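You operate a simulated robot arm through the tools that you are given. There is no shell and no other tool. Be economical: measure what you need, move in short steps, check, and stop when the job is done.

Carry out the task below with a simulated robot arm. There is one attempt and no reset: what you move stays moved.

JOB
Move the warm housing from the plate into the nest and switch the plate off.
Fine: push the slide home again.

The check looks at the end state, three seconds after you hand in, the way a careful person would. Anything else that was tipped, shoved, dropped, spilled or broken makes it a failure.

ROBOT AND FRAMES
A 7-joint arm with a two-finger parallel gripper, fixed in place. Base frame: the origin is at the foot of the arm, x ahead of it, y to its left, z up. Readings come in mm, rad, newtons and seconds.
Its first joint turns from -1.152 to 1.152 rad. Payload 1.57 kg.
The TCP is the grasp point between the finger pads, 30 mm short of the fingertips. In the tool frame z runs along the fingers and y along their closing line. Largest opening 110 mm; finger width 24, thickness 12; the body of the gripper, 48 by 112 mm, starts 78 mm behind the TCP.
Orientation is told as [roll, pitch, yaw] about the base's x, y, z axes, in that order, counted from this pose: with the fingers straight down and closing along the base's y, the tool's x points along the base's -x, its y along +y and its z along -z.

CONTROLS
- The arm moves only by the tool step_arm. Its argument "motion" is a list of rows, each an object of numbers (a shift or turn left out is 0, a gripper value left out holds the last): "x", "y", "z": the shift along the tool's x, y, z in mm; "wx", "wy", "wz": the turn, a rotation vector about the tool's x, y, z in rad; "hand": the closure, from 0 (fully open) to 1 (shut). In form: [{"x": .., "y": .., "z": .., "wx": .., "wy": .., "wz": .., "hand": ..}, ...]. A call has 1 to 8 rows; each row shifts and turns the commanded pose from where the row before left it, along the tool's axes as they then stand. Rows are played at 5 a second. More than 50 mm and 0.15 rad between two rows, or a gripper value outside its range, and nothing of the call is played. Where a pose cannot be reached the arm comes as near as it can. A force on the tool above 50 N (or 10 N above the force at the start of the call, whichever is more), or a blocked arm, ends the call early, and 0.2 s more pass. Each finger travels about 108 mm/s and halts on what it meets, pressing with about 25 N; the grip force reading is that of the motor and also rises with nothing between the fingers. The clock runs only during rows and for 0.2 s after the last one: add rows that do not move to give the fingers time. The reply holds the time, the measured pose of the TCP, the force on the tool along the base axes, the opening and the grip force, in the units named above and with some noise.
- Cameras (640 x 400 px; columns grow to the right, rows downward): "scene" is fixed at [162.8, -389.4, 1397.2]; the picture's right is [0.79, -0.61, 0.00], its down [-0.38, -0.49, -0.78] and it looks along [0.48, 0.62, -0.62] (base axes); focal length 214 px, centre (320, 200). "wrist" rides on the gripper at [-36, 0, -80] in the tool frame; the picture's right is [0.00, -1.00, 0.00], its down [0.97, 0.00, -0.24] and it looks along [0.24, 0.00, 0.97] (tool axes); focal length 218 px, centre (320, 200). There is no depth. A picture from a camera that has moved, and an enlarged one, comes with that camera's place and axes in the base frame and with its lens.
- get_image(camera): a new picture of that camera. It takes no simulated time.
- inspect(camera, box): a new picture of the part [left, top, right, bottom] of that camera's present view, enlarged. It takes no simulated time.
- finish_job(): hands the job in; it is judged then, once.

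Work in short steps. Places have to be worked out from the pictures, the camera data and where the tool is seen: move nearer, look again, correct. Check each grasp and each placing, and mend what went wrong. You have 120 turns and 68 pictures in all, those below and enlarged ones among them. Open the gripper and draw the arm clear of the work before you hand the job in, unless the task says otherwise; then end with one line.

The tools are called after "Request:" as name(argument=value, ...) on one line, values as JSON. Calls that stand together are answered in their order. step_arm: Moves the arm, as the interface text tells. Its arguments: {"type":"object","properties":{"motion":{"type":"array","items":{"type":"object","properties":{"x":{"type":"number"},"y":{"type":"number"},"z":{"type":"number"},"wx":{"type":"number"},"wy":{"type":"number"},"wz":{"type":"number"},"hand":{"type":"number"}}}}},"required":["motion"]} The other tools are called the same way: get_image (camera) takes a picture; inspect (camera, box) takes an enlarged picture of a part of a camera's view; finish_job () hands the job in.

At the start:

```text
clock: 0.0
eef_pos: [410.6, -115.7, 1267.4]
tool_rot: [0.002, -0.001, -0.001]
ft_force: [-0.4, -0.3, 0.1]
grip_width: 110.1
gripper_force: 0.0
```

scene: 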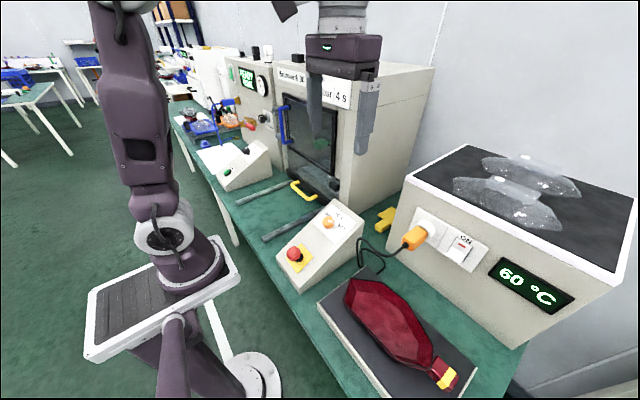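
wrist: 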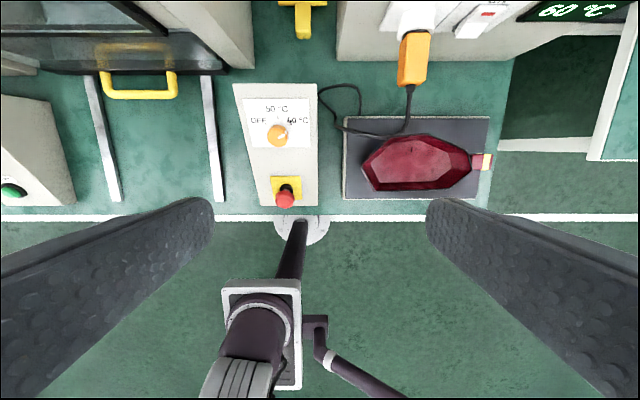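

I'll enlarge the scene view to identify the plate, housing, nest, slide and switch.

Request:
inspect(camera="scene", box=[160, 40, 400, 220])

Request:
inspect(camera="scene", box=[260, 140, 640, 400])

Request:
inspect(camera="wrist", box=[0, 0, 640, 230])

```text
2.22 times, centred on (280, 130) of scene
camera zoom: at [162.8, -389.4, 1397.2], right [0.79, -0.61, 0.0], down [-0.38, -0.49, -0.78], along [0.48, 0.62, -0.62], focal length 477 px, centre (409, 356)
```

zoom: 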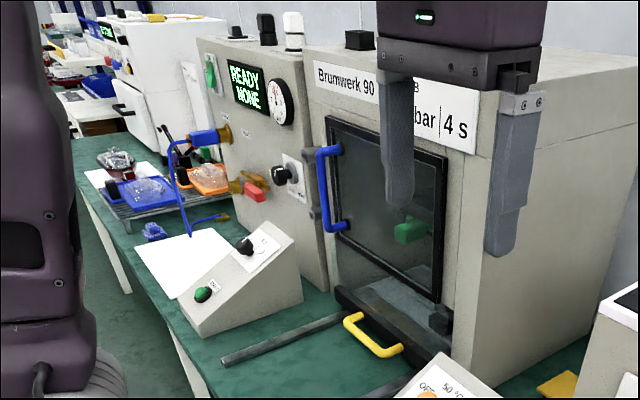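

```text
1.54 times, centred on (450, 270) of scene
camera zoom: at [162.8, -389.4, 1397.2], right [0.79, -0.61, 0.0], down [-0.38, -0.49, -0.78], along [0.48, 0.62, -0.62], focal length 330 px, centre (120, 92)
```

zoom: 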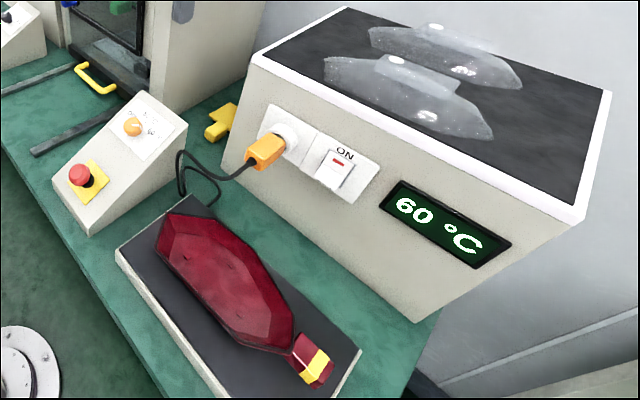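

```text
1.00 times, centred on (320, 115) of wrist
camera zoom: at [447.4, -116.8, 1345.7], right [0.0, -1.0, 0.0], down [-0.97, 0.0, 0.24], along [-0.24, 0.0, -0.97], focal length 218 px, centre (320, 285)
```

zoom: 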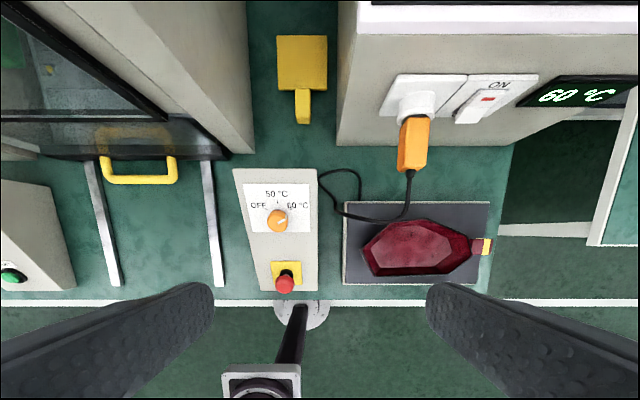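

By triangulating both views, the red object lies near (417,-327,~880), which is well above the stated z=200 surface. I'll move over it carefully to check the heights and see the controls up close.

Request:
step_arm(motion=[{"y": -45}, {"y": -45}, {"y": -45, "x": 20}, {"y": -45, "x": 20}, {"x": 20}])

Request:
get_image(camera="wrist")

Request:
get_image(camera="scene")

```text
clock: 1.2
eef_pos: [351.3, -296.3, 1264.8]
tool_rot: [0.0, 0.001, 0.0]
ft_force: [0.4, -0.4, 0.1]
grip_width: 110.0
gripper_force: 0.1
```

```text
62 pictures are left
camera wrist: at [387.0, -296.6, 1344.0], right [0.0, -1.0, 0.0], down [-0.97, 0.0, 0.24], along [-0.24, 0.0, -0.97], focal length 218 px, centre (320, 200)
```

wrist: 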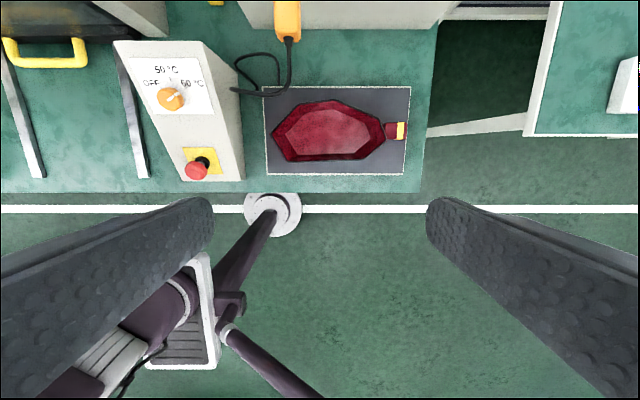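

```text
61 pictures are left
```

scene: 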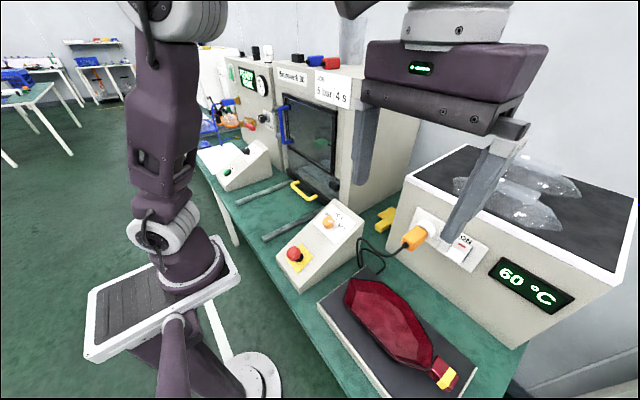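

The shift between the two wrist views puts the red object at z≈880, so the table is near z≈860. I'll zoom in on the cable, knob and pad.

Request:
inspect(camera="wrist", box=[100, 0, 450, 220])

Request:
inspect(camera="scene", box=[220, 60, 400, 180])

Request:
inspect(camera="scene", box=[270, 190, 510, 400])

```text
1.82 times, centred on (275, 110) of wrist
camera zoom: at [387.0, -296.6, 1344.0], right [0.0, -1.0, 0.0], down [-0.97, 0.0, 0.24], along [-0.24, 0.0, -0.97], focal length 397 px, centre (402, 364)
```

zoom: 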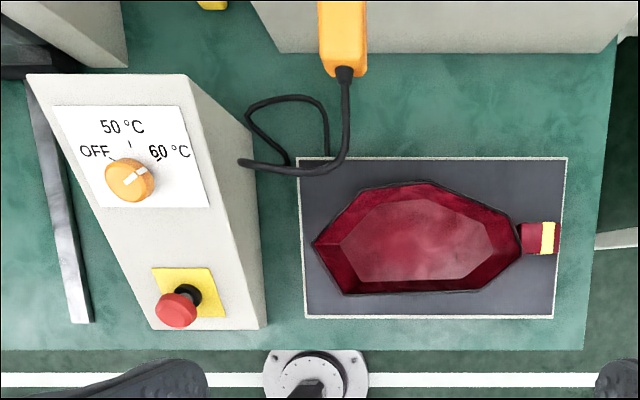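

```text
3.33 times, centred on (310, 120) of scene
camera zoom: at [162.8, -389.4, 1397.2], right [0.79, -0.61, 0.0], down [-0.38, -0.49, -0.78], along [0.48, 0.62, -0.62], focal length 715 px, centre (353, 467)
```

zoom: 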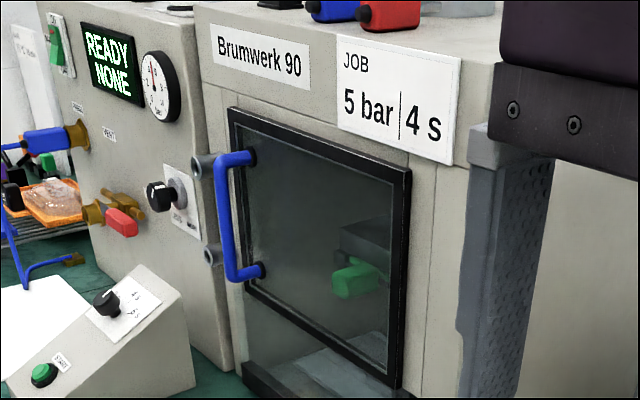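

```text
1.90 times, centred on (390, 295) of scene
camera zoom: at [162.8, -389.4, 1397.2], right [0.79, -0.61, 0.0], down [-0.38, -0.49, -0.78], along [0.48, 0.62, -0.62], focal length 408 px, centre (187, 19)
```

zoom: 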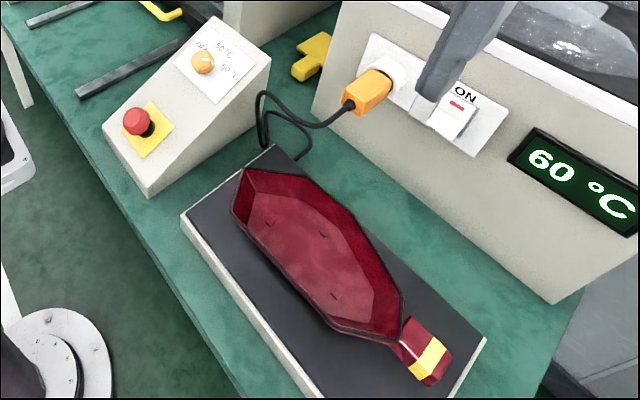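

The red object seems to be an open boat-shaped tray with a handle, and there are clear hull-shaped parts on the 60 °C box. I'll move forward and up to look at the top of that box.

Request:
step_arm(motion=[{"x": -40, "z": -10}, {"x": -40, "z": -10}, {"x": -40, "z": -10}, {"x": -40}, {"x": -30}])

Request:
get_image(camera="wrist")

```text
clock: 2.4
eef_pos: [418.6, -292.3, 1276.0]
tool_rot: [-0.001, 0.0, 0.0]
ft_force: [-0.5, -0.5, -0.1]
grip_width: 110.2
gripper_force: 0.0
out of reach, approached as far as the arm can: row 2, 3, 4, 5
```

```text
57 pictures are left
camera wrist: at [455.7, -293.1, 1354.9], right [0.0, -1.0, 0.0], down [-0.97, 0.0, 0.24], along [-0.24, 0.0, -0.97], focal length 218 px, centre (320, 200)
```

wrist: 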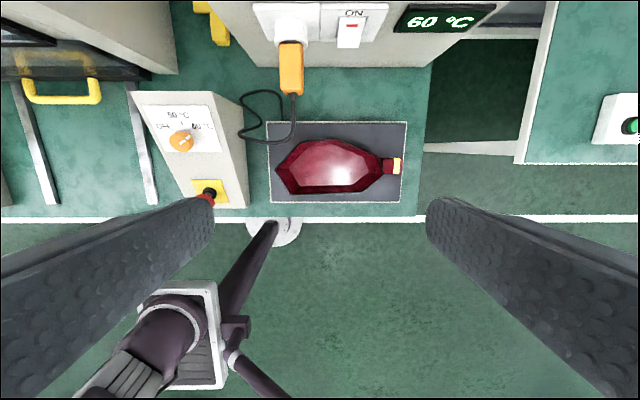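

The box top is beyond reach with the tool pointing down. I'll tilt the tool so the camera looks forward and shows the box front, its top and the red part from the side.

Request:
step_arm(motion=[{"x": 40}, {"wy": -0.14}, {"wy": -0.14}, {"wy": -0.14}, {"wy": -0.14}, {"wy": -0.14}, {"wy": -0.14}])

Request:
get_image(camera="wrist")

```text
clock: 4.0
eef_pos: [379.0, -292.5, 1276.8]
tool_rot: [-0.002, -0.841, 0.003]
ft_force: [0.1, -0.8, -0.1]
grip_width: 110.1
gripper_force: 0.0
```

```text
56 pictures are left
camera wrist: at [344.5, -293.9, 1354.7], right [0.0, -1.0, 0.0], down [-0.83, 0.0, -0.56], along [0.56, 0.0, -0.83], focal length 218 px, centre (320, 200)
```

wrist: 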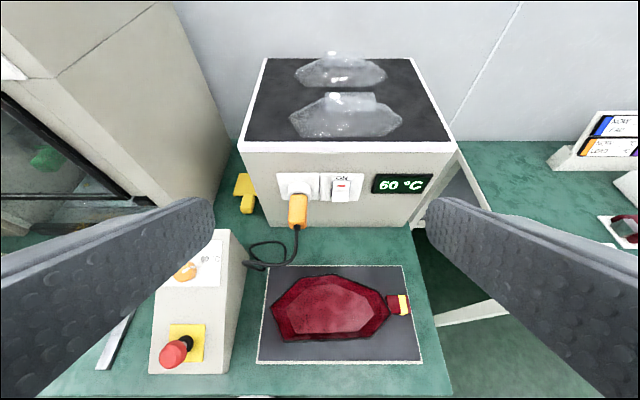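

Request:
inspect(camera="wrist", box=[220, 40, 460, 190])

Request:
inspect(camera="wrist", box=[220, 160, 460, 370])

Request:
inspect(camera="wrist", box=[520, 90, 640, 260])

```text
2.67 times, centred on (340, 115) of wrist
camera zoom: at [344.5, -293.9, 1354.7], right [0.0, -1.0, 0.0], down [-0.83, 0.0, -0.56], along [0.56, 0.0, -0.83], focal length 582 px, centre (267, 427)
```

zoom: 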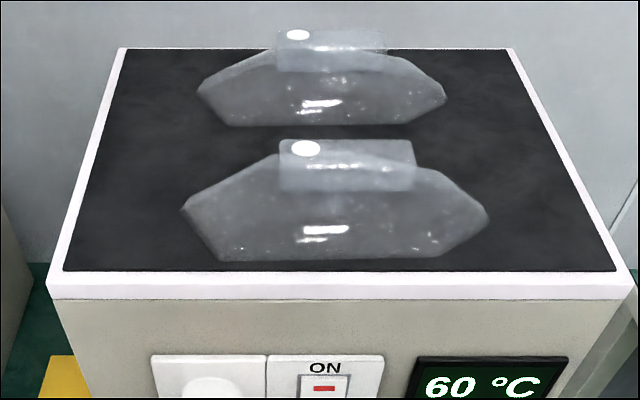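

```text
1.90 times, centred on (340, 265) of wrist
camera zoom: at [344.5, -293.9, 1354.7], right [0.0, -1.0, 0.0], down [-0.83, 0.0, -0.56], along [0.56, 0.0, -0.83], focal length 416 px, centre (282, 76)
```

zoom: 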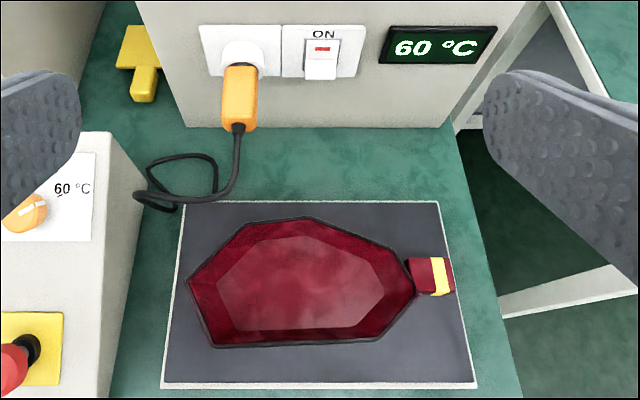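

```text
2.35 times, centred on (580, 175) of wrist
camera zoom: at [344.5, -293.9, 1354.7], right [0.0, -1.0, 0.0], down [-0.83, 0.0, -0.56], along [0.56, 0.0, -0.83], focal length 514 px, centre (-292, 259)
```

zoom: 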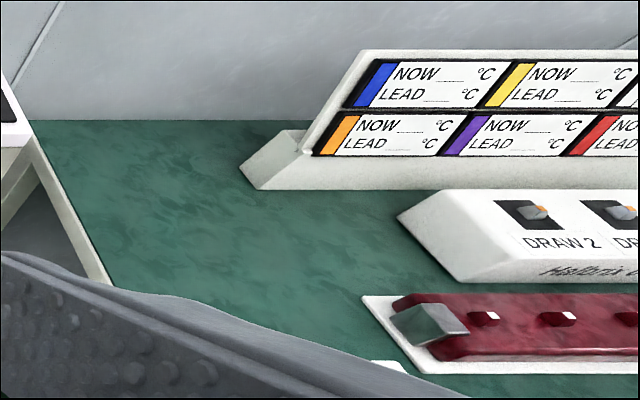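

The clear parts on the box are at about (749,-349,1070), well outside reach, while the red shell is within it. Next I'll look at the press, slide and chamber on the left.

Request:
step_arm(motion=[{"y": 50}, {"y": 50}, {"y": 50}, {"y": 50}, {"y": 50}, {"y": 50}, {"y": 50}, {"y": 50}])

Request:
get_image(camera="wrist")

Request:
get_image(camera="scene")

```text
clock: 5.8
eef_pos: [381.7, 107.7, 1274.9]
tool_rot: [-0.001, -0.838, -0.001]
ft_force: [0.1, 0.5, -0.3]
grip_width: 109.8
gripper_force: 0.1
```

```text
52 pictures are left
camera wrist: at [345.4, 105.2, 1352.6], right [0.0, -1.0, 0.0], down [-0.83, 0.0, -0.56], along [0.56, 0.0, -0.83], focal length 218 px, centre (320, 200)
```

wrist: 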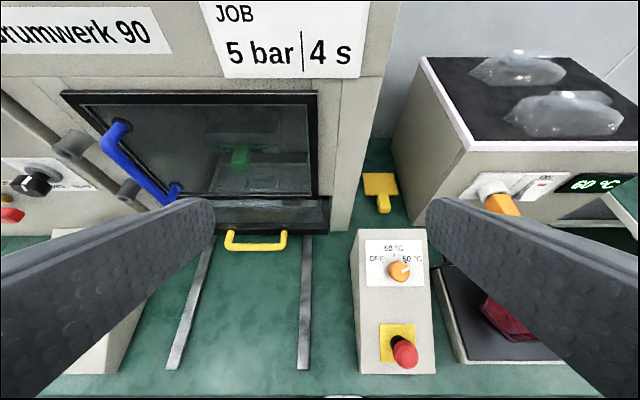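

```text
51 pictures are left
```

scene: 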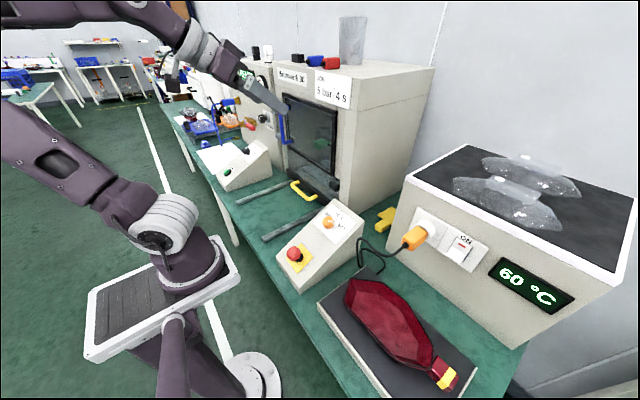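

Request:
inspect(camera="wrist", box=[150, 90, 350, 260])

Request:
inspect(camera="wrist", box=[330, 150, 480, 380])

```text
2.35 times, centred on (250, 175) of wrist
camera zoom: at [345.4, 105.2, 1352.6], right [0.0, -1.0, 0.0], down [-0.83, 0.0, -0.56], along [0.56, 0.0, -0.83], focal length 514 px, centre (485, 259)
```

zoom: 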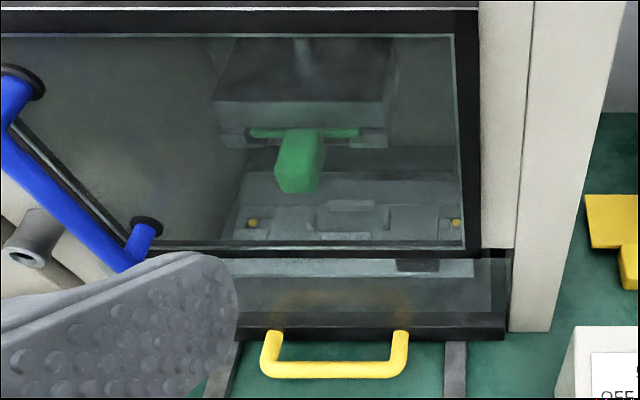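

```text
1.74 times, centred on (405, 265) of wrist
camera zoom: at [345.4, 105.2, 1352.6], right [0.0, -1.0, 0.0], down [-0.83, 0.0, -0.56], along [0.56, 0.0, -0.83], focal length 380 px, centre (172, 87)
```

zoom: 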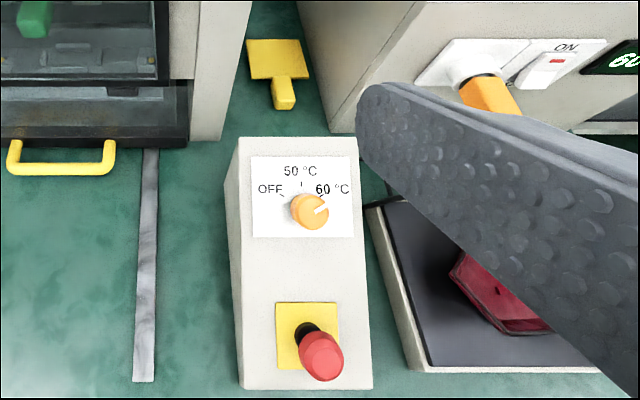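

The chamber holds a press platen, and its slide has pins and a seat behind the yellow handle. I'll go lower between the console and the box to trace the cable and see what each control belongs to.

Request:
step_arm(motion=[{"y": -45, "x": 18, "z": 16}, {"y": -45, "x": 18, "z": 16}, {"y": -45, "x": 18, "z": 16}, {"y": -45, "x": 18, "z": 16}, {"y": -45, "x": 18, "z": 16}, {"y": -45, "x": 18, "z": 16}])

Request:
get_image(camera="wrist")

```text
refused: row 1 steps farther than a row can; nothing moved
```

```text
48 pictures are left
camera wrist: at [345.4, 105.2, 1352.6], right [0.0, -1.0, 0.0], down [-0.83, 0.0, -0.56], along [0.56, 0.0, -0.83], focal length 218 px, centre (320, 200)
```

wrist: 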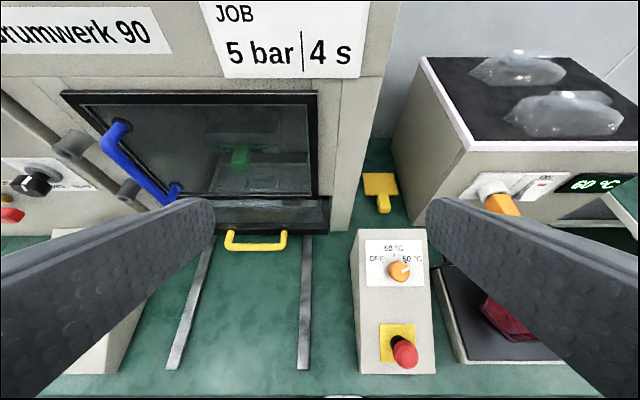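

The step was just over the limit, so I'll split it into smaller rows and wait for the result before taking a picture.

Request:
step_arm(motion=[{"y": -40, "x": 16, "z": 14}, {"y": -40, "x": 16, "z": 14}, {"y": -40, "x": 16, "z": 14}, {"y": -40, "x": 16, "z": 14}, {"y": -40, "x": 16, "z": 14}, {"y": -40, "x": 16, "z": 14}])

```text
clock: 7.2
eef_pos: [379.5, -130.9, 1149.1]
tool_rot: [-0.004, -0.839, 0.007]
ft_force: [0.3, -0.5, 0.3]
grip_width: 110.0
gripper_force: 0.1
```

Request:
get_image(camera="wrist")

```text
47 pictures are left
camera wrist: at [343.6, -132.3, 1227.6], right [0.0, -1.0, 0.0], down [-0.83, 0.0, -0.56], along [0.56, 0.0, -0.83], focal length 218 px, centre (320, 200)
```

wrist: 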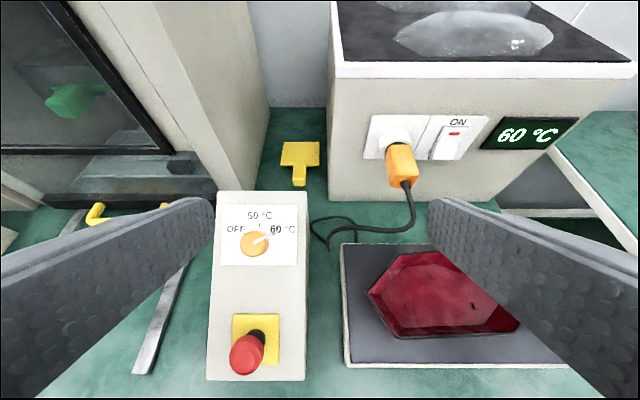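

Request:
inspect(camera="wrist", box=[300, 200, 580, 375])

Request:
inspect(camera="wrist", box=[270, 90, 510, 260])

```text
2.29 times, centred on (440, 288) of wrist
camera zoom: at [343.6, -132.3, 1227.6], right [0.0, -1.0, 0.0], down [-0.83, 0.0, -0.56], along [0.56, 0.0, -0.83], focal length 499 px, centre (46, 0)
```

zoom: 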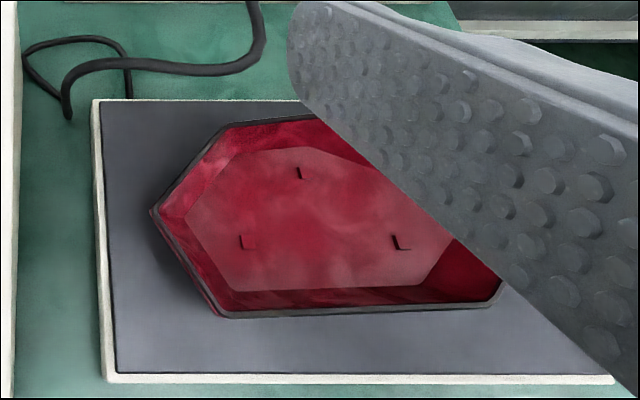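

```text
2.35 times, centred on (390, 175) of wrist
camera zoom: at [343.6, -132.3, 1227.6], right [0.0, -1.0, 0.0], down [-0.83, 0.0, -0.56], along [0.56, 0.0, -0.83], focal length 514 px, centre (155, 259)
```

zoom: 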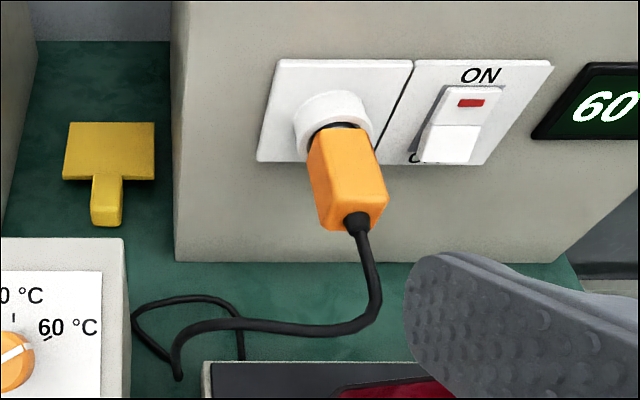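

The cable ends at the grey plate, the red shell with its rim at z≈887 is the single housing on it, and the orange 60/OFF knob belongs to this setup. Next I'll straighten the tool, move towards the slide handle at about (548,256,858), and yaw 90° so the fingers can straddle the bar.

Request:
step_arm(motion=[{"y": 45, "wy": 0.14}, {"y": 45, "wy": 0.14}, {"y": 45, "wy": 0.14}, {"y": 45, "wy": 0.14}, {"y": 45, "wy": 0.14}, {"y": 45, "wy": 0.139}, {"y": 45}, {"y": 30}])

Request:
step_arm(motion=[{"wz": 0.145}, {"wz": 0.145}, {"wz": 0.145}, {"wz": 0.145}, {"wz": 0.145}, {"wz": 0.145}, {"wz": 0.145}, {"wz": 0.145}])

Request:
step_arm(motion=[{"wz": 0.137}, {"wz": 0.137}, {"wz": 0.137}])

Request:
get_image(camera="wrist")

```text
clock: 9.0
eef_pos: [378.5, 214.1, 1148.4]
tool_rot: [-0.001, 0.002, -0.003]
ft_force: [-0.6, 0.4, 0.1]
grip_width: 109.7
gripper_force: 0.0
```

```text
clock: 10.8
eef_pos: [377.6, 213.6, 1148.5]
tool_rot: [0.002, -0.002, -1.163]
ft_force: [-0.2, -1.5, 0.0]
grip_width: 109.8
gripper_force: 0.2
```

```text
clock: 11.6
eef_pos: [378.1, 212.6, 1148.7]
tool_rot: [0.002, 0.001, -1.572]
ft_force: [0.0, -0.5, 0.7]
grip_width: 110.0
gripper_force: 0.0
```

```text
44 pictures are left
camera wrist: at [378.2, 175.5, 1226.6], right [-1.0, 0.0, 0.0], down [0.0, 0.97, 0.24], along [0.0, 0.24, -0.97], focal length 218 px, centre (320, 200)
```

wrist: 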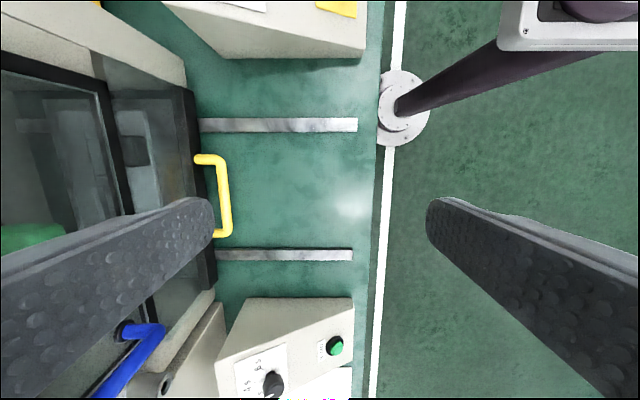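

The yaw worked, and the handle bar is seen around x≈541, y 194–337. I'll move towards it and down, watching the reach.

Request:
step_arm(motion=[{"z": 45}, {"z": 45}, {"z": 45}, {"y": 40, "x": 10}, {"y": 40, "x": 10}, {"y": 40}])

Request:
get_image(camera="wrist")

```text
clock: 13.0
eef_pos: [495.7, 233.9, 1012.0]
tool_rot: [0.0, 0.001, -1.571]
ft_force: [-0.5, 0.2, -0.4]
grip_width: 110.1
gripper_force: 0.1
```

```text
43 pictures are left
camera wrist: at [496.5, 196.3, 1091.8], right [-1.0, 0.0, 0.0], down [0.0, 0.97, 0.24], along [0.0, 0.24, -0.97], focal length 218 px, centre (320, 200)
```

wrist: 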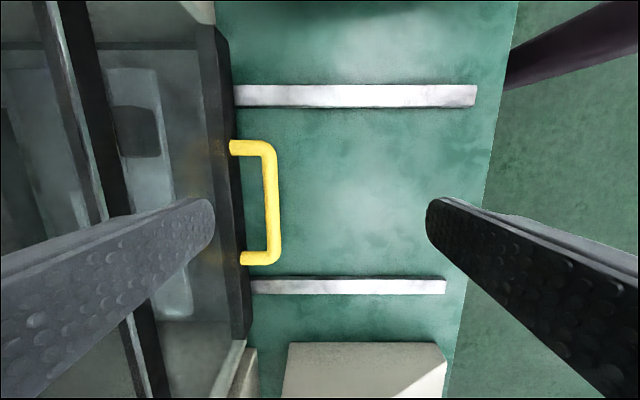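

Triangulating again gives the handle at about (566,270,812). I'll set the opening to about 80 mm, lean the fingertips forward slightly, approach above the bar and look again.

Request:
step_arm(motion=[{"wx": -0.125, "hand": 0.27}, {"wx": -0.125}, {"z": 40, "y": 10}, {"z": 40, "y": 10}, {"z": 0}])

Request:
get_image(camera="wrist")

Request:
get_image(camera="scene")

```text
clock: 14.2
eef_pos: [536.1, 234.2, 941.8]
tool_rot: [0.249, -0.001, -1.571]
ft_force: [-0.4, 0.4, 0.9]
grip_width: 80.1
gripper_force: 0.1
```

```text
42 pictures are left
camera wrist: at [517.7, 196.6, 1017.8], right [-0.97, 0.0, -0.25], down [-0.06, 0.97, 0.23], along [0.24, 0.24, -0.94], focal length 218 px, centre (320, 200)
```

wrist: 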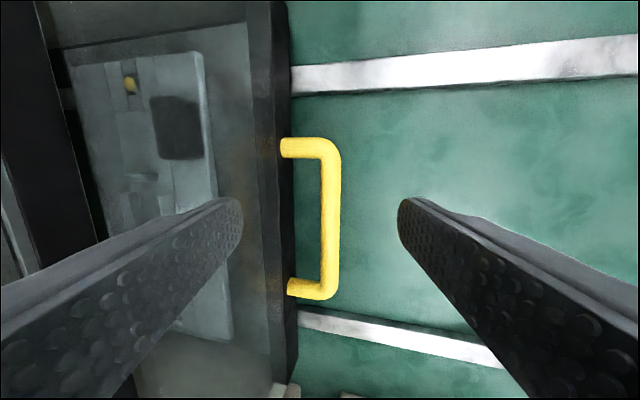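

```text
41 pictures are left
```

scene: 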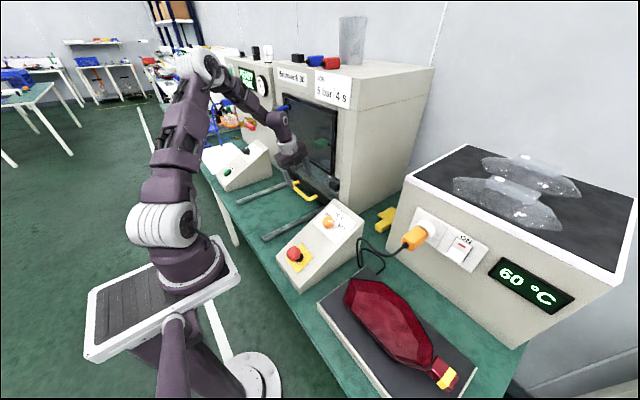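

The gap between the bar (x≈563) and the slide front (x≈596) is about 27 mm, and the table seems to be at z≈800. I'll narrow the opening to 40 mm and descend part way, then check.

Request:
step_arm(motion=[{"hand": 0.636}, {"z": 30, "y": -4}, {"z": 30, "y": -4, "x": 6}, {"z": 0}])

Request:
get_image(camera="wrist")

```text
clock: 15.2
eef_pos: [544.4, 240.4, 879.7]
tool_rot: [0.252, -0.001, -1.571]
ft_force: [0.5, -1.0, -0.2]
grip_width: 39.8
gripper_force: 0.0
```

```text
40 pictures are left
camera wrist: at [524.9, 202.6, 956.4], right [-0.97, 0.0, -0.25], down [-0.06, 0.97, 0.23], along [0.24, 0.24, -0.94], focal length 218 px, centre (320, 200)
```

wrist: 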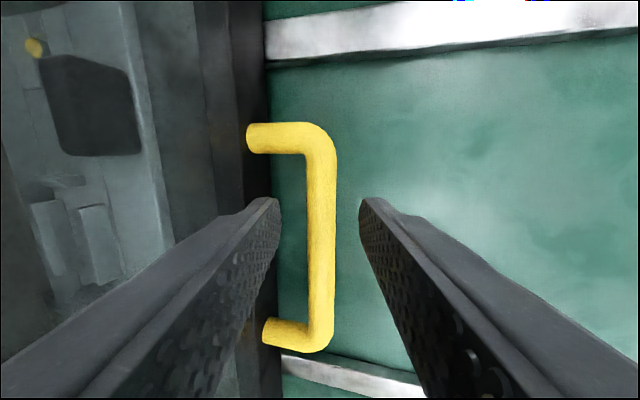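

Both fingers straddle the bar as intended. I'll descend along the tool axis another 45 mm and check the force.

Request:
step_arm(motion=[{"z": 15}, {"z": 15}, {"z": 15}, {"z": 0}])

Request:
get_image(camera="wrist")

```text
clock: 16.2
eef_pos: [556.3, 240.4, 837.1]
tool_rot: [0.251, 0.0, -1.569]
ft_force: [-0.1, -0.1, 0.4]
grip_width: 40.2
gripper_force: 0.2
```

```text
39 pictures are left
camera wrist: at [536.9, 201.5, 913.1], right [-0.97, 0.0, -0.25], down [-0.06, 0.97, 0.23], along [0.24, 0.24, -0.94], focal length 218 px, centre (320, 200)
```

wrist: 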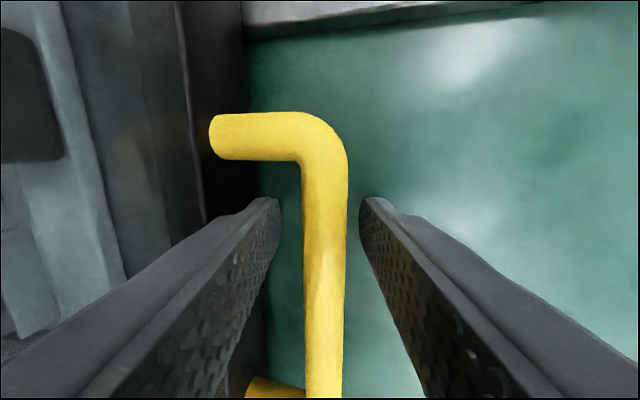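

The bar sits between the fingers just about at tip depth. I'll lower a further 14 mm in small steps, then close to grip the bar.

Request:
step_arm(motion=[{"z": 5}, {"z": 5}, {"z": 4}, {"z": 0}])

Request:
step_arm(motion=[{"hand": 0.95}, {}, {}, {}])

Request:
get_image(camera="wrist")

```text
clock: 16.6
eef_pos: [557.0, 238.6, 836.9]
tool_rot: [0.252, -0.002, -1.571]
ft_force: [-10.6, -4.1, 22.5]
grip_width: 43.0
gripper_force: 1.6
stopped in row 2: the force on the tool passed its limit (the readings are from after the stop); the commanded pose is now the measured one
```

```text
clock: 17.6
eef_pos: [555.8, 240.5, 834.7]
tool_rot: [0.247, 0.0, -1.571]
ft_force: [-17.9, 8.5, -27.0]
grip_width: 17.7
gripper_force: 32.6
```

```text
38 pictures are left
camera wrist: at [537.4, 202.7, 910.7], right [-0.97, 0.0, -0.25], down [-0.06, 0.97, 0.23], along [0.24, 0.24, -0.94], focal length 218 px, centre (320, 200)
```

wrist: 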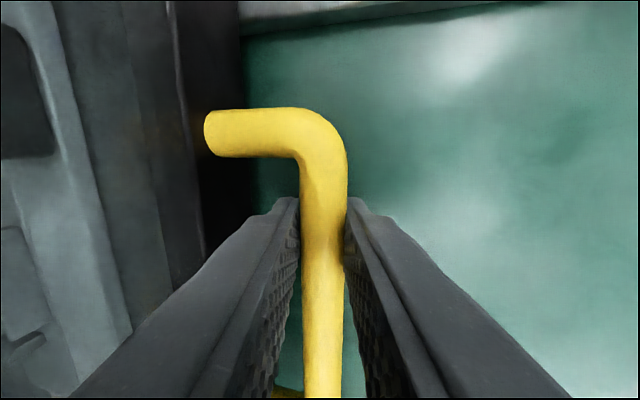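

The bar is gripped at 17.7 mm. Now I'll pull the slide straight towards -x in small steps.

Request:
step_arm(motion=[{"y": -9.7, "z": -2.5}, {"y": -9.7, "z": -2.5}, {"y": -9.7, "z": -2.5}, {"y": -9.7, "z": -2.5}, {}])

Request:
get_image(camera="wrist")

```text
clock: 18.8
eef_pos: [519.1, 239.5, 838.2]
tool_rot: [0.258, 0.001, -1.571]
ft_force: [3.5, -9.0, 26.0]
grip_width: 17.9
gripper_force: 32.0
```

```text
37 pictures are left
camera wrist: at [499.9, 201.5, 914.1], right [-0.97, 0.0, -0.25], down [-0.06, 0.97, 0.23], along [0.25, 0.24, -0.94], focal length 218 px, centre (320, 200)
```

wrist: 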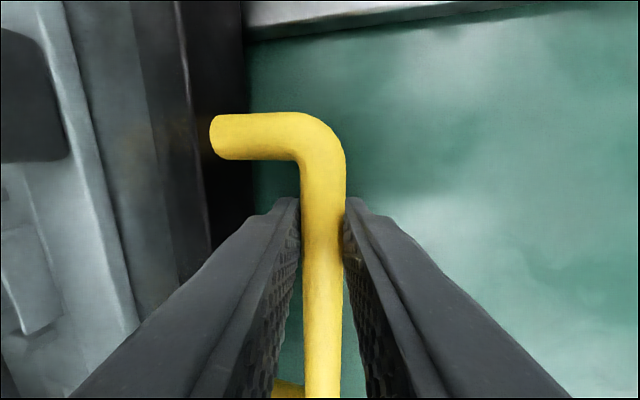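

The slide comes with the handle. I'll keep pulling until the nest is clear or the stop is felt.

Request:
step_arm(motion=[{"y": -14.5, "z": -3.5}, {"y": -14.5, "z": -3.5}, {"y": -14.5, "z": -3.5}, {"y": -14.5, "z": -3.6}, {"y": -14.5, "z": -3.6}, {"y": -14.5, "z": -3.6}, {"y": -14.5, "z": -3.6}, {}])

Request:
get_image(camera="scene")

```text
clock: 20.6
eef_pos: [414.0, 239.2, 835.5]
tool_rot: [0.25, 0.0, -1.568]
ft_force: [-1.5, 10.9, 2.8]
grip_width: 17.5
gripper_force: 32.8
```

```text
36 pictures are left
```

scene: 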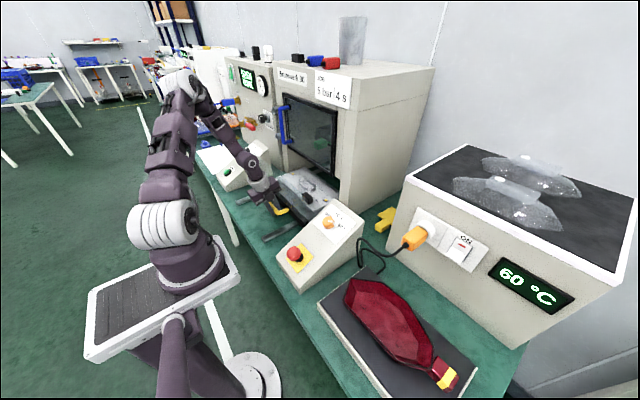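

Request:
inspect(camera="scene", box=[220, 120, 380, 240])

Request:
step_arm(motion=[{"y": -14.5, "z": -3.5}, {"y": -14.5, "z": -3.5}, {"y": -14.5, "z": -3.5}, {"y": -14.5, "z": -3.6}, {}])

```text
3.33 times, centred on (300, 180) of scene
camera zoom: at [162.7, -389.1, 1397.3], right [0.79, -0.61, 0.0], down [-0.38, -0.5, -0.78], along [0.48, 0.62, -0.62], focal length 715 px, centre (387, 267)
```

zoom: 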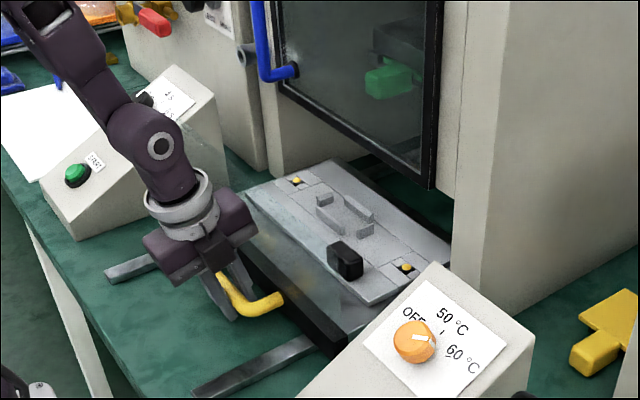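

```text
clock: 21.2
eef_pos: [398.0, 238.9, 834.6]
tool_rot: [0.264, 0.035, -1.561]
ft_force: [-7.4, -4.7, 27.7]
grip_width: 17.7
gripper_force: 32.2
out of reach, approached as far as the arm can: row 2
stopped in row 2: the force on the tool passed its limit (the readings are from after the stop); the commanded pose is now the measured one
```

The slide is out about 160 mm, and the nest plate with ribs, a black block and two yellow pins is exposed. I'll release, lift away and look at it from above.

Request:
step_arm(motion=[{"hand": 0.6}, {}, {"z": -30}, {"z": -40}, {"z": -40}, {"z": -40}, {"z": -40, "x": -20}])

Request:
get_image(camera="wrist")

```text
clock: 22.8
eef_pos: [366.3, 210.9, 1025.0]
tool_rot: [0.265, 0.033, -1.564]
ft_force: [-0.5, 0.1, -0.6]
grip_width: 43.9
gripper_force: 0.0
out of reach, approached as far as the arm can: row 4, 5
```

```text
34 pictures are left
camera wrist: at [345.9, 170.6, 1098.7], right [-0.97, 0.0, -0.26], down [-0.07, 0.96, 0.27], along [0.25, 0.28, -0.93], focal length 218 px, centre (320, 200)
```

wrist: 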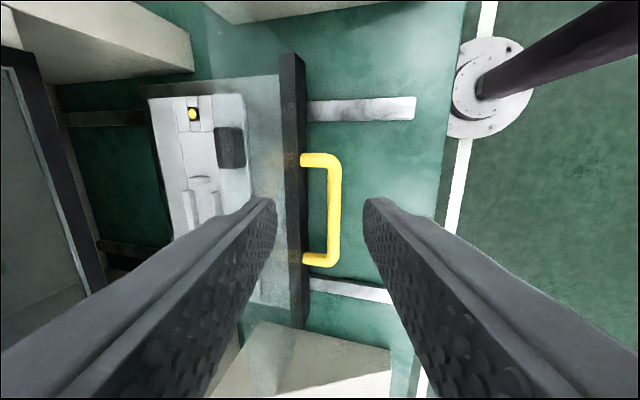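

The slide is fully out, so I'll return the tool to upright and yaw 0 for an unobstructed view of the nest.

Request:
step_arm(motion=[{"wx": 0.13, "z": -10, "hand": 0}, {"wx": 0.13, "z": -10}, {"wz": -0.14}, {"wz": -0.14}, {"wz": -0.14}, {"wz": -0.14}, {"wz": -0.14}, {"wz": -0.14}])

Request:
step_arm(motion=[{"wz": -0.145}, {"wz": -0.145}, {"wz": -0.145}, {"wz": -0.145}, {"wz": -0.145}, {"y": 45}, {}])

Request:
get_image(camera="wrist")

```text
clock: 24.6
eef_pos: [362.1, 210.5, 1043.3]
tool_rot: [0.03, 0.021, -0.721]
ft_force: [0.3, 0.3, -0.1]
grip_width: 110.3
gripper_force: 0.1
```

```text
clock: 26.2
eef_pos: [362.3, 256.2, 1046.7]
tool_rot: [0.038, -0.003, 0.003]
ft_force: [0.6, -0.3, -0.7]
grip_width: 110.1
gripper_force: 0.1
```

```text
33 pictures are left
camera wrist: at [399.5, 251.6, 1124.8], right [0.0, -1.0, -0.04], down [-0.97, -0.01, 0.24], along [-0.24, 0.03, -0.97], focal length 218 px, centre (320, 200)
```

wrist: 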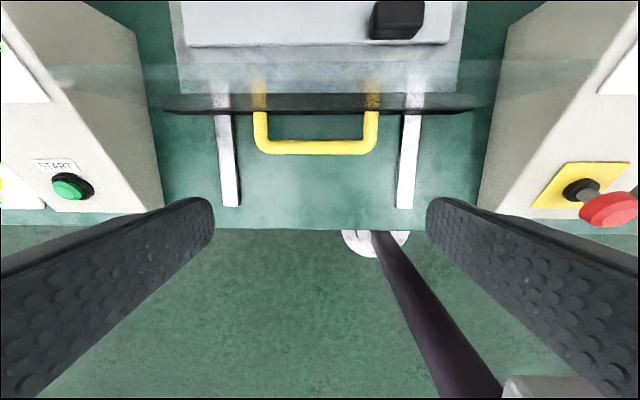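

Request:
step_arm(motion=[{"wx": -0.038, "wy": -0.14}, {"wy": -0.14}, {"wy": -0.14}, {"wy": -0.1, "z": -30}, {"z": -30}])

Request:
get_image(camera="wrist")

```text
clock: 27.4
eef_pos: [334.4, 250.6, 1097.2]
tool_rot: [0.084, -0.523, -0.037]
ft_force: [-1.3, 0.6, 0.0]
grip_width: 109.8
gripper_force: 0.1
```

```text
32 pictures are left
camera wrist: at [326.9, 242.4, 1182.3], right [0.0, -1.0, -0.07], down [-0.96, 0.02, -0.28], along [0.28, 0.07, -0.96], focal length 218 px, centre (320, 200)
```

wrist: 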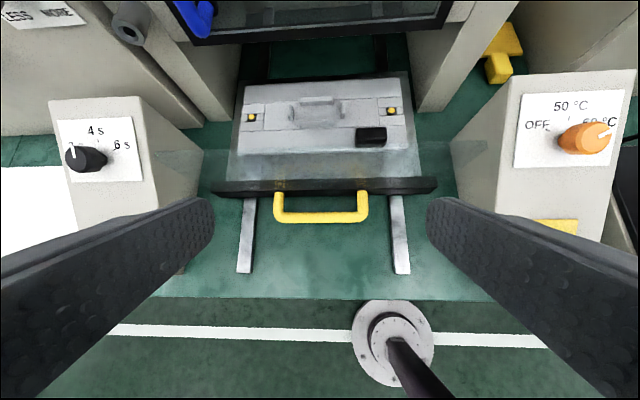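

Request:
inspect(camera="wrist", box=[200, 50, 450, 210])

```text
2.50 times, centred on (325, 130) of wrist
camera zoom: at [326.9, 242.4, 1182.3], right [0.0, -1.0, -0.07], down [-0.96, 0.02, -0.28], along [0.28, 0.07, -0.96], focal length 546 px, centre (308, 375)
```

zoom: 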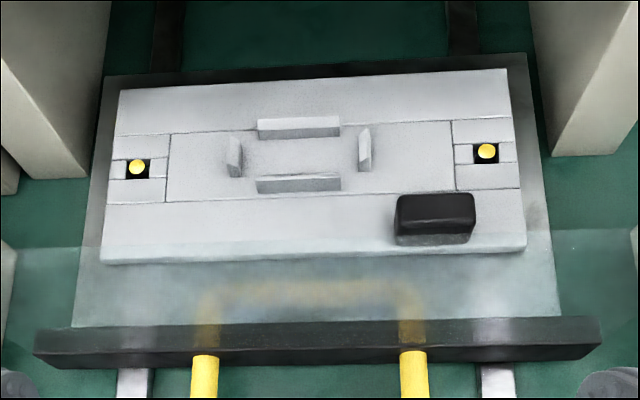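

The nest is keyed: its black block sits where the red housing's front-right chamfer goes, so the housing goes in with its present orientation, neck towards -y. Before choosing a grip I need the height of the clear pane on the slide front, and the shape of the neck.

Request:
inspect(camera="scene", box=[230, 130, 370, 230])

Request:
inspect(camera="scene", box=[320, 260, 500, 400])

```text
4.00 times, centred on (300, 180) of scene
camera zoom: at [162.8, -389.4, 1397.2], right [0.79, -0.61, 0.0], down [-0.38, -0.49, -0.78], along [0.48, 0.62, -0.62], focal length 858 px, centre (400, 280)
```

zoom: 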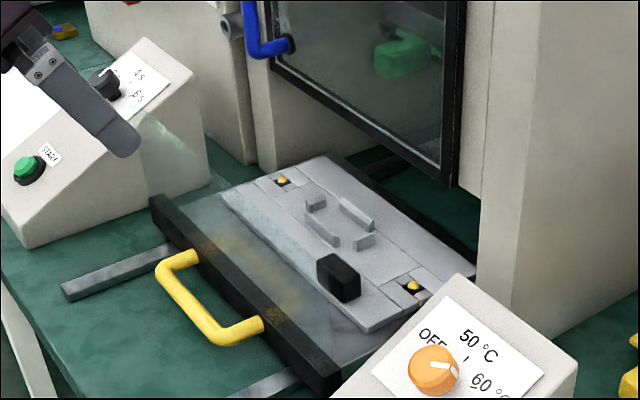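

```text
2.86 times, centred on (410, 330) of scene
camera zoom: at [162.8, -389.4, 1397.2], right [0.79, -0.61, 0.0], down [-0.38, -0.49, -0.78], along [0.48, 0.62, -0.62], focal length 613 px, centre (63, -171)
```

zoom: 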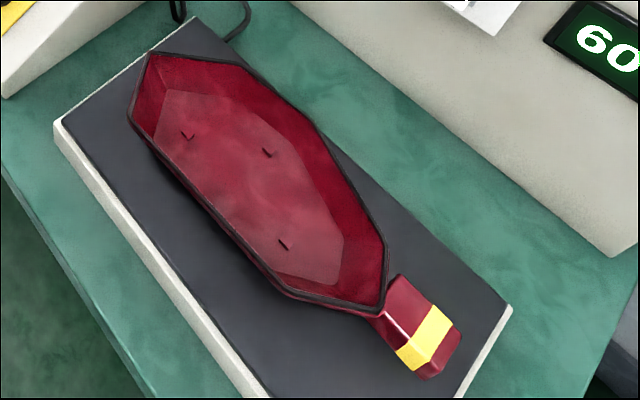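

The nest centre is still at x≈590, too far in, and the earlier pull stopped on an arm joint limit rather than the slide's end stop. I'll go back with the tool vertical and yawed, opening 80 mm, to hook the bar with the inner finger and pull farther.

Request:
step_arm(motion=[{"wy": 0.13, "wx": 0.04}, {"wy": 0.13, "wx": 0.04}, {"wy": 0.13}, {"wy": 0.133}, {"wz": 0.14, "hand": 0.27}, {"wz": 0.14}, {"wz": 0.14}, {"wz": 0.14}])

Request:
step_arm(motion=[{"wz": 0.14}, {"wz": 0.14}, {"wz": 0.14}, {"wz": 0.14}, {"wz": 0.14}, {"wz": 0.14}, {"wz": 0.13}, {}])

```text
clock: 29.2
eef_pos: [335.4, 249.9, 1097.0]
tool_rot: [0.001, 0.0, -0.589]
ft_force: [-0.6, -1.2, -0.5]
grip_width: 80.7
gripper_force: 0.1
```

```text
clock: 31.0
eef_pos: [335.8, 251.6, 1099.9]
tool_rot: [0.001, 0.0, -1.556]
ft_force: [-0.1, 0.1, -0.2]
grip_width: 80.3
gripper_force: 0.1
```

Request:
step_arm(motion=[{"z": 45, "y": 15, "x": 6}, {"z": 45, "y": 15, "x": 6}, {"z": 45}, {"z": 45}, {"z": 20}, {}])

Request:
get_image(camera="wrist")

```text
clock: 32.4
eef_pos: [365.1, 264.1, 897.7]
tool_rot: [-0.001, 0.001, -1.555]
ft_force: [0.5, 0.5, 0.2]
grip_width: 80.1
gripper_force: 0.0
```

```text
28 pictures are left
camera wrist: at [366.2, 226.6, 976.1], right [-1.0, -0.02, 0.0], down [-0.02, 0.97, 0.24], along [0.0, 0.24, -0.97], focal length 218 px, centre (320, 200)
```

wrist: 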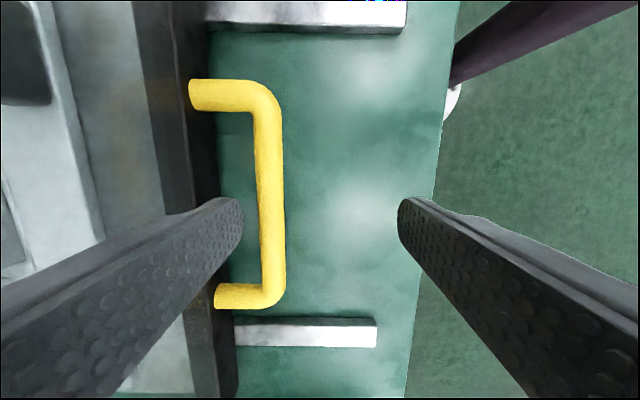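

The bar's rear edge is at x≈415, so I'll shift forward 16 mm to put the inner finger in the gap, then descend.

Request:
step_arm(motion=[{"y": 16}, {"z": 20}, {"z": 20}, {"z": 12}, {"z": 6}, {}])

Request:
get_image(camera="wrist")

```text
clock: 33.8
eef_pos: [381.2, 263.6, 839.6]
tool_rot: [0.0, 0.001, -1.556]
ft_force: [-0.3, -0.3, -0.6]
grip_width: 80.3
gripper_force: 0.1
```

```text
27 pictures are left
camera wrist: at [382.0, 226.1, 918.6], right [-1.0, -0.01, 0.0], down [-0.01, 0.97, 0.24], along [0.0, 0.24, -0.97], focal length 218 px, centre (320, 200)
```

wrist: 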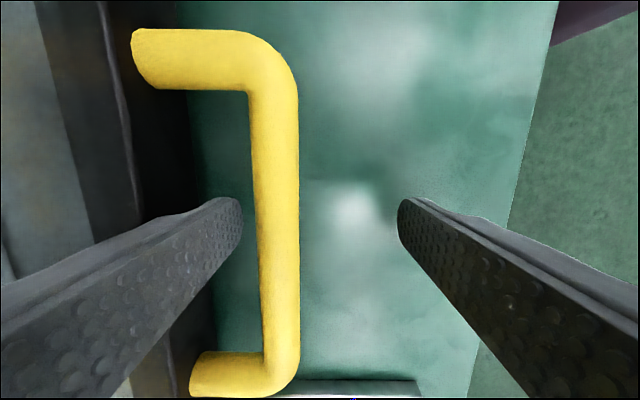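

Inner finger is behind the bar. I'll pull toward -x, 4 mm lower.

Request:
step_arm(motion=[{"z": 4}, {"y": -15}, {"y": -15}, {"y": -15}, {"y": -15}, {"y": -15}, {}])

Request:
get_image(camera="scene")

```text
clock: 35.4
eef_pos: [305.0, 263.1, 836.7]
tool_rot: [-0.001, 0.0, -1.556]
ft_force: [0.6, -0.9, 0.3]
grip_width: 80.4
gripper_force: 0.0
```

```text
26 pictures are left
```

scene: 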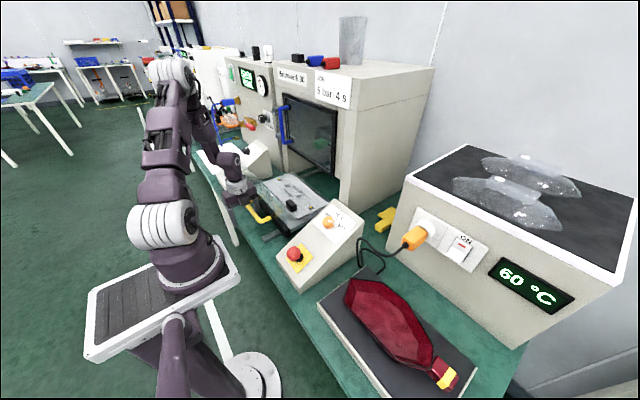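

The slide came out further. I'll pull a bit more to find its end stop.

Request:
step_arm(motion=[{"y": -12}, {"y": -12}, {"y": -12}, {}])

Request:
get_image(camera="wrist")

```text
clock: 36.4
eef_pos: [284.6, 261.4, 838.7]
tool_rot: [-0.006, 0.001, -1.556]
ft_force: [1.6, -0.5, -1.2]
grip_width: 81.8
gripper_force: 1.0
out of reach, approached as far as the arm can: row 2, 3
```

```text
25 pictures are left
camera wrist: at [286.8, 222.6, 917.0], right [-1.0, -0.02, 0.01], down [-0.01, 0.97, 0.24], along [-0.01, 0.24, -0.97], focal length 218 px, centre (320, 200)
```

wrist: 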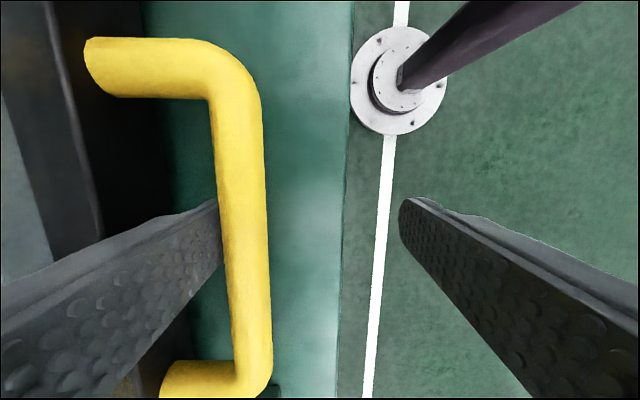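

The slide is out by about 245 mm, so the nest centre should be near (510,274). I'll back the finger off the bar, lift straight up and look from above.

Request:
step_arm(motion=[{"y": 10}, {"z": -30}, {"z": -40}, {"z": -40}, {"z": -40}, {"z": -40}, {"z": -30, "hand": 0}])

Request:
step_arm(motion=[{"y": 30}, {"y": 35, "x": -10}, {"y": 35, "x": -20}, {"y": 35, "x": -20}, {}])

Request:
get_image(camera="wrist")

```text
clock: 38.0
eef_pos: [295.3, 260.9, 1058.5]
tool_rot: [0.001, 0.0, -1.554]
ft_force: [-0.3, 0.2, 0.1]
grip_width: 109.9
gripper_force: 0.0
```

```text
clock: 39.2
eef_pos: [430.0, 214.8, 1058.9]
tool_rot: [0.001, 0.001, -1.556]
ft_force: [-0.7, -0.3, -0.3]
grip_width: 110.2
gripper_force: 0.1
```

```text
24 pictures are left
camera wrist: at [431.4, 176.2, 1137.4], right [-1.0, -0.01, 0.0], down [-0.01, 0.97, 0.24], along [0.0, 0.24, -0.97], focal length 218 px, centre (320, 200)
```

wrist: 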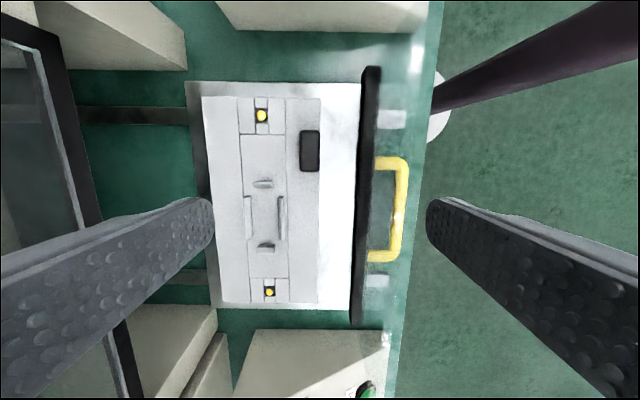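

The overhead view puts the rib pocket at (510,269) with 91×48 mm between ribs, and the housing on the plate is centred at about (415,-312). The near long wall at x≈357 can be pinched within reach at both ends, so I'll travel there.

Request:
step_arm(motion=[{"x": -45, "y": -6, "wz": 0.015}, {"x": -45, "y": -6}, {"x": -45, "y": -6}, {"x": -45, "y": -6}, {"x": -45, "y": -6}, {"x": -45, "y": -6}, {"x": -45, "y": -6}, {"x": -45, "y": -6}])

Request:
step_arm(motion=[{"x": -45, "y": -6}, {"x": -45, "y": -6}, {"x": -45, "y": -6}, {"x": -40, "y": -6}, {}])

Request:
get_image(camera="wrist")

```text
clock: 41.0
eef_pos: [384.7, -148.2, 1058.2]
tool_rot: [-0.001, 0.0, -1.569]
ft_force: [0.6, 0.5, 0.6]
grip_width: 110.0
gripper_force: 0.1
```

```text
clock: 42.2
eef_pos: [360.0, -325.5, 1057.5]
tool_rot: [0.001, 0.002, -1.57]
ft_force: [0.1, -0.4, -0.2]
grip_width: 109.9
gripper_force: 0.1
```

```text
23 pictures are left
camera wrist: at [359.8, -363.5, 1136.3], right [-1.0, 0.0, 0.0], down [0.0, 0.97, 0.24], along [0.0, 0.24, -0.97], focal length 218 px, centre (320, 200)
```

wrist: 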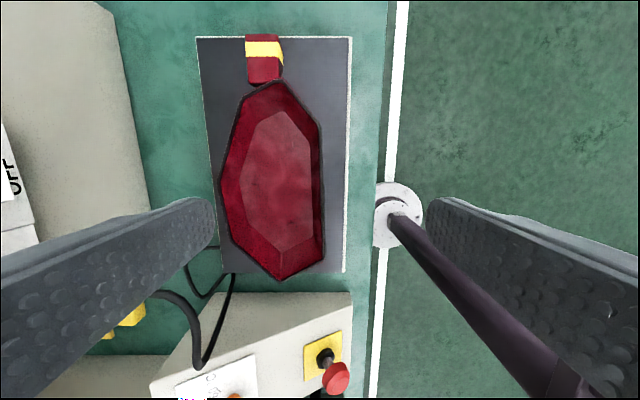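

Request:
inspect(camera="wrist", box=[200, 20, 380, 290])

```text
1.48 times, centred on (290, 155) of wrist
camera zoom: at [359.8, -363.5, 1136.3], right [-1.0, 0.0, 0.0], down [0.0, 0.97, 0.24], along [0.0, 0.24, -0.97], focal length 323 px, centre (364, 267)
```

zoom: 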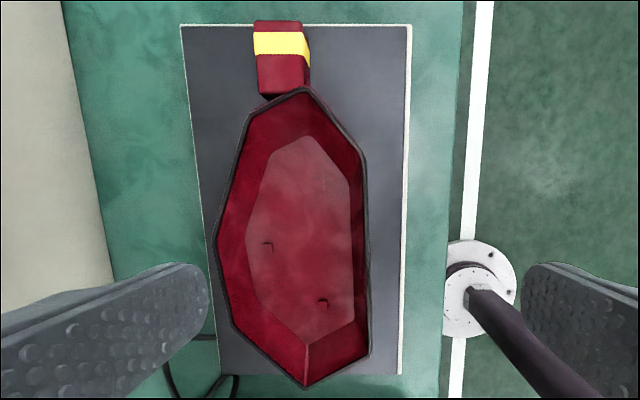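

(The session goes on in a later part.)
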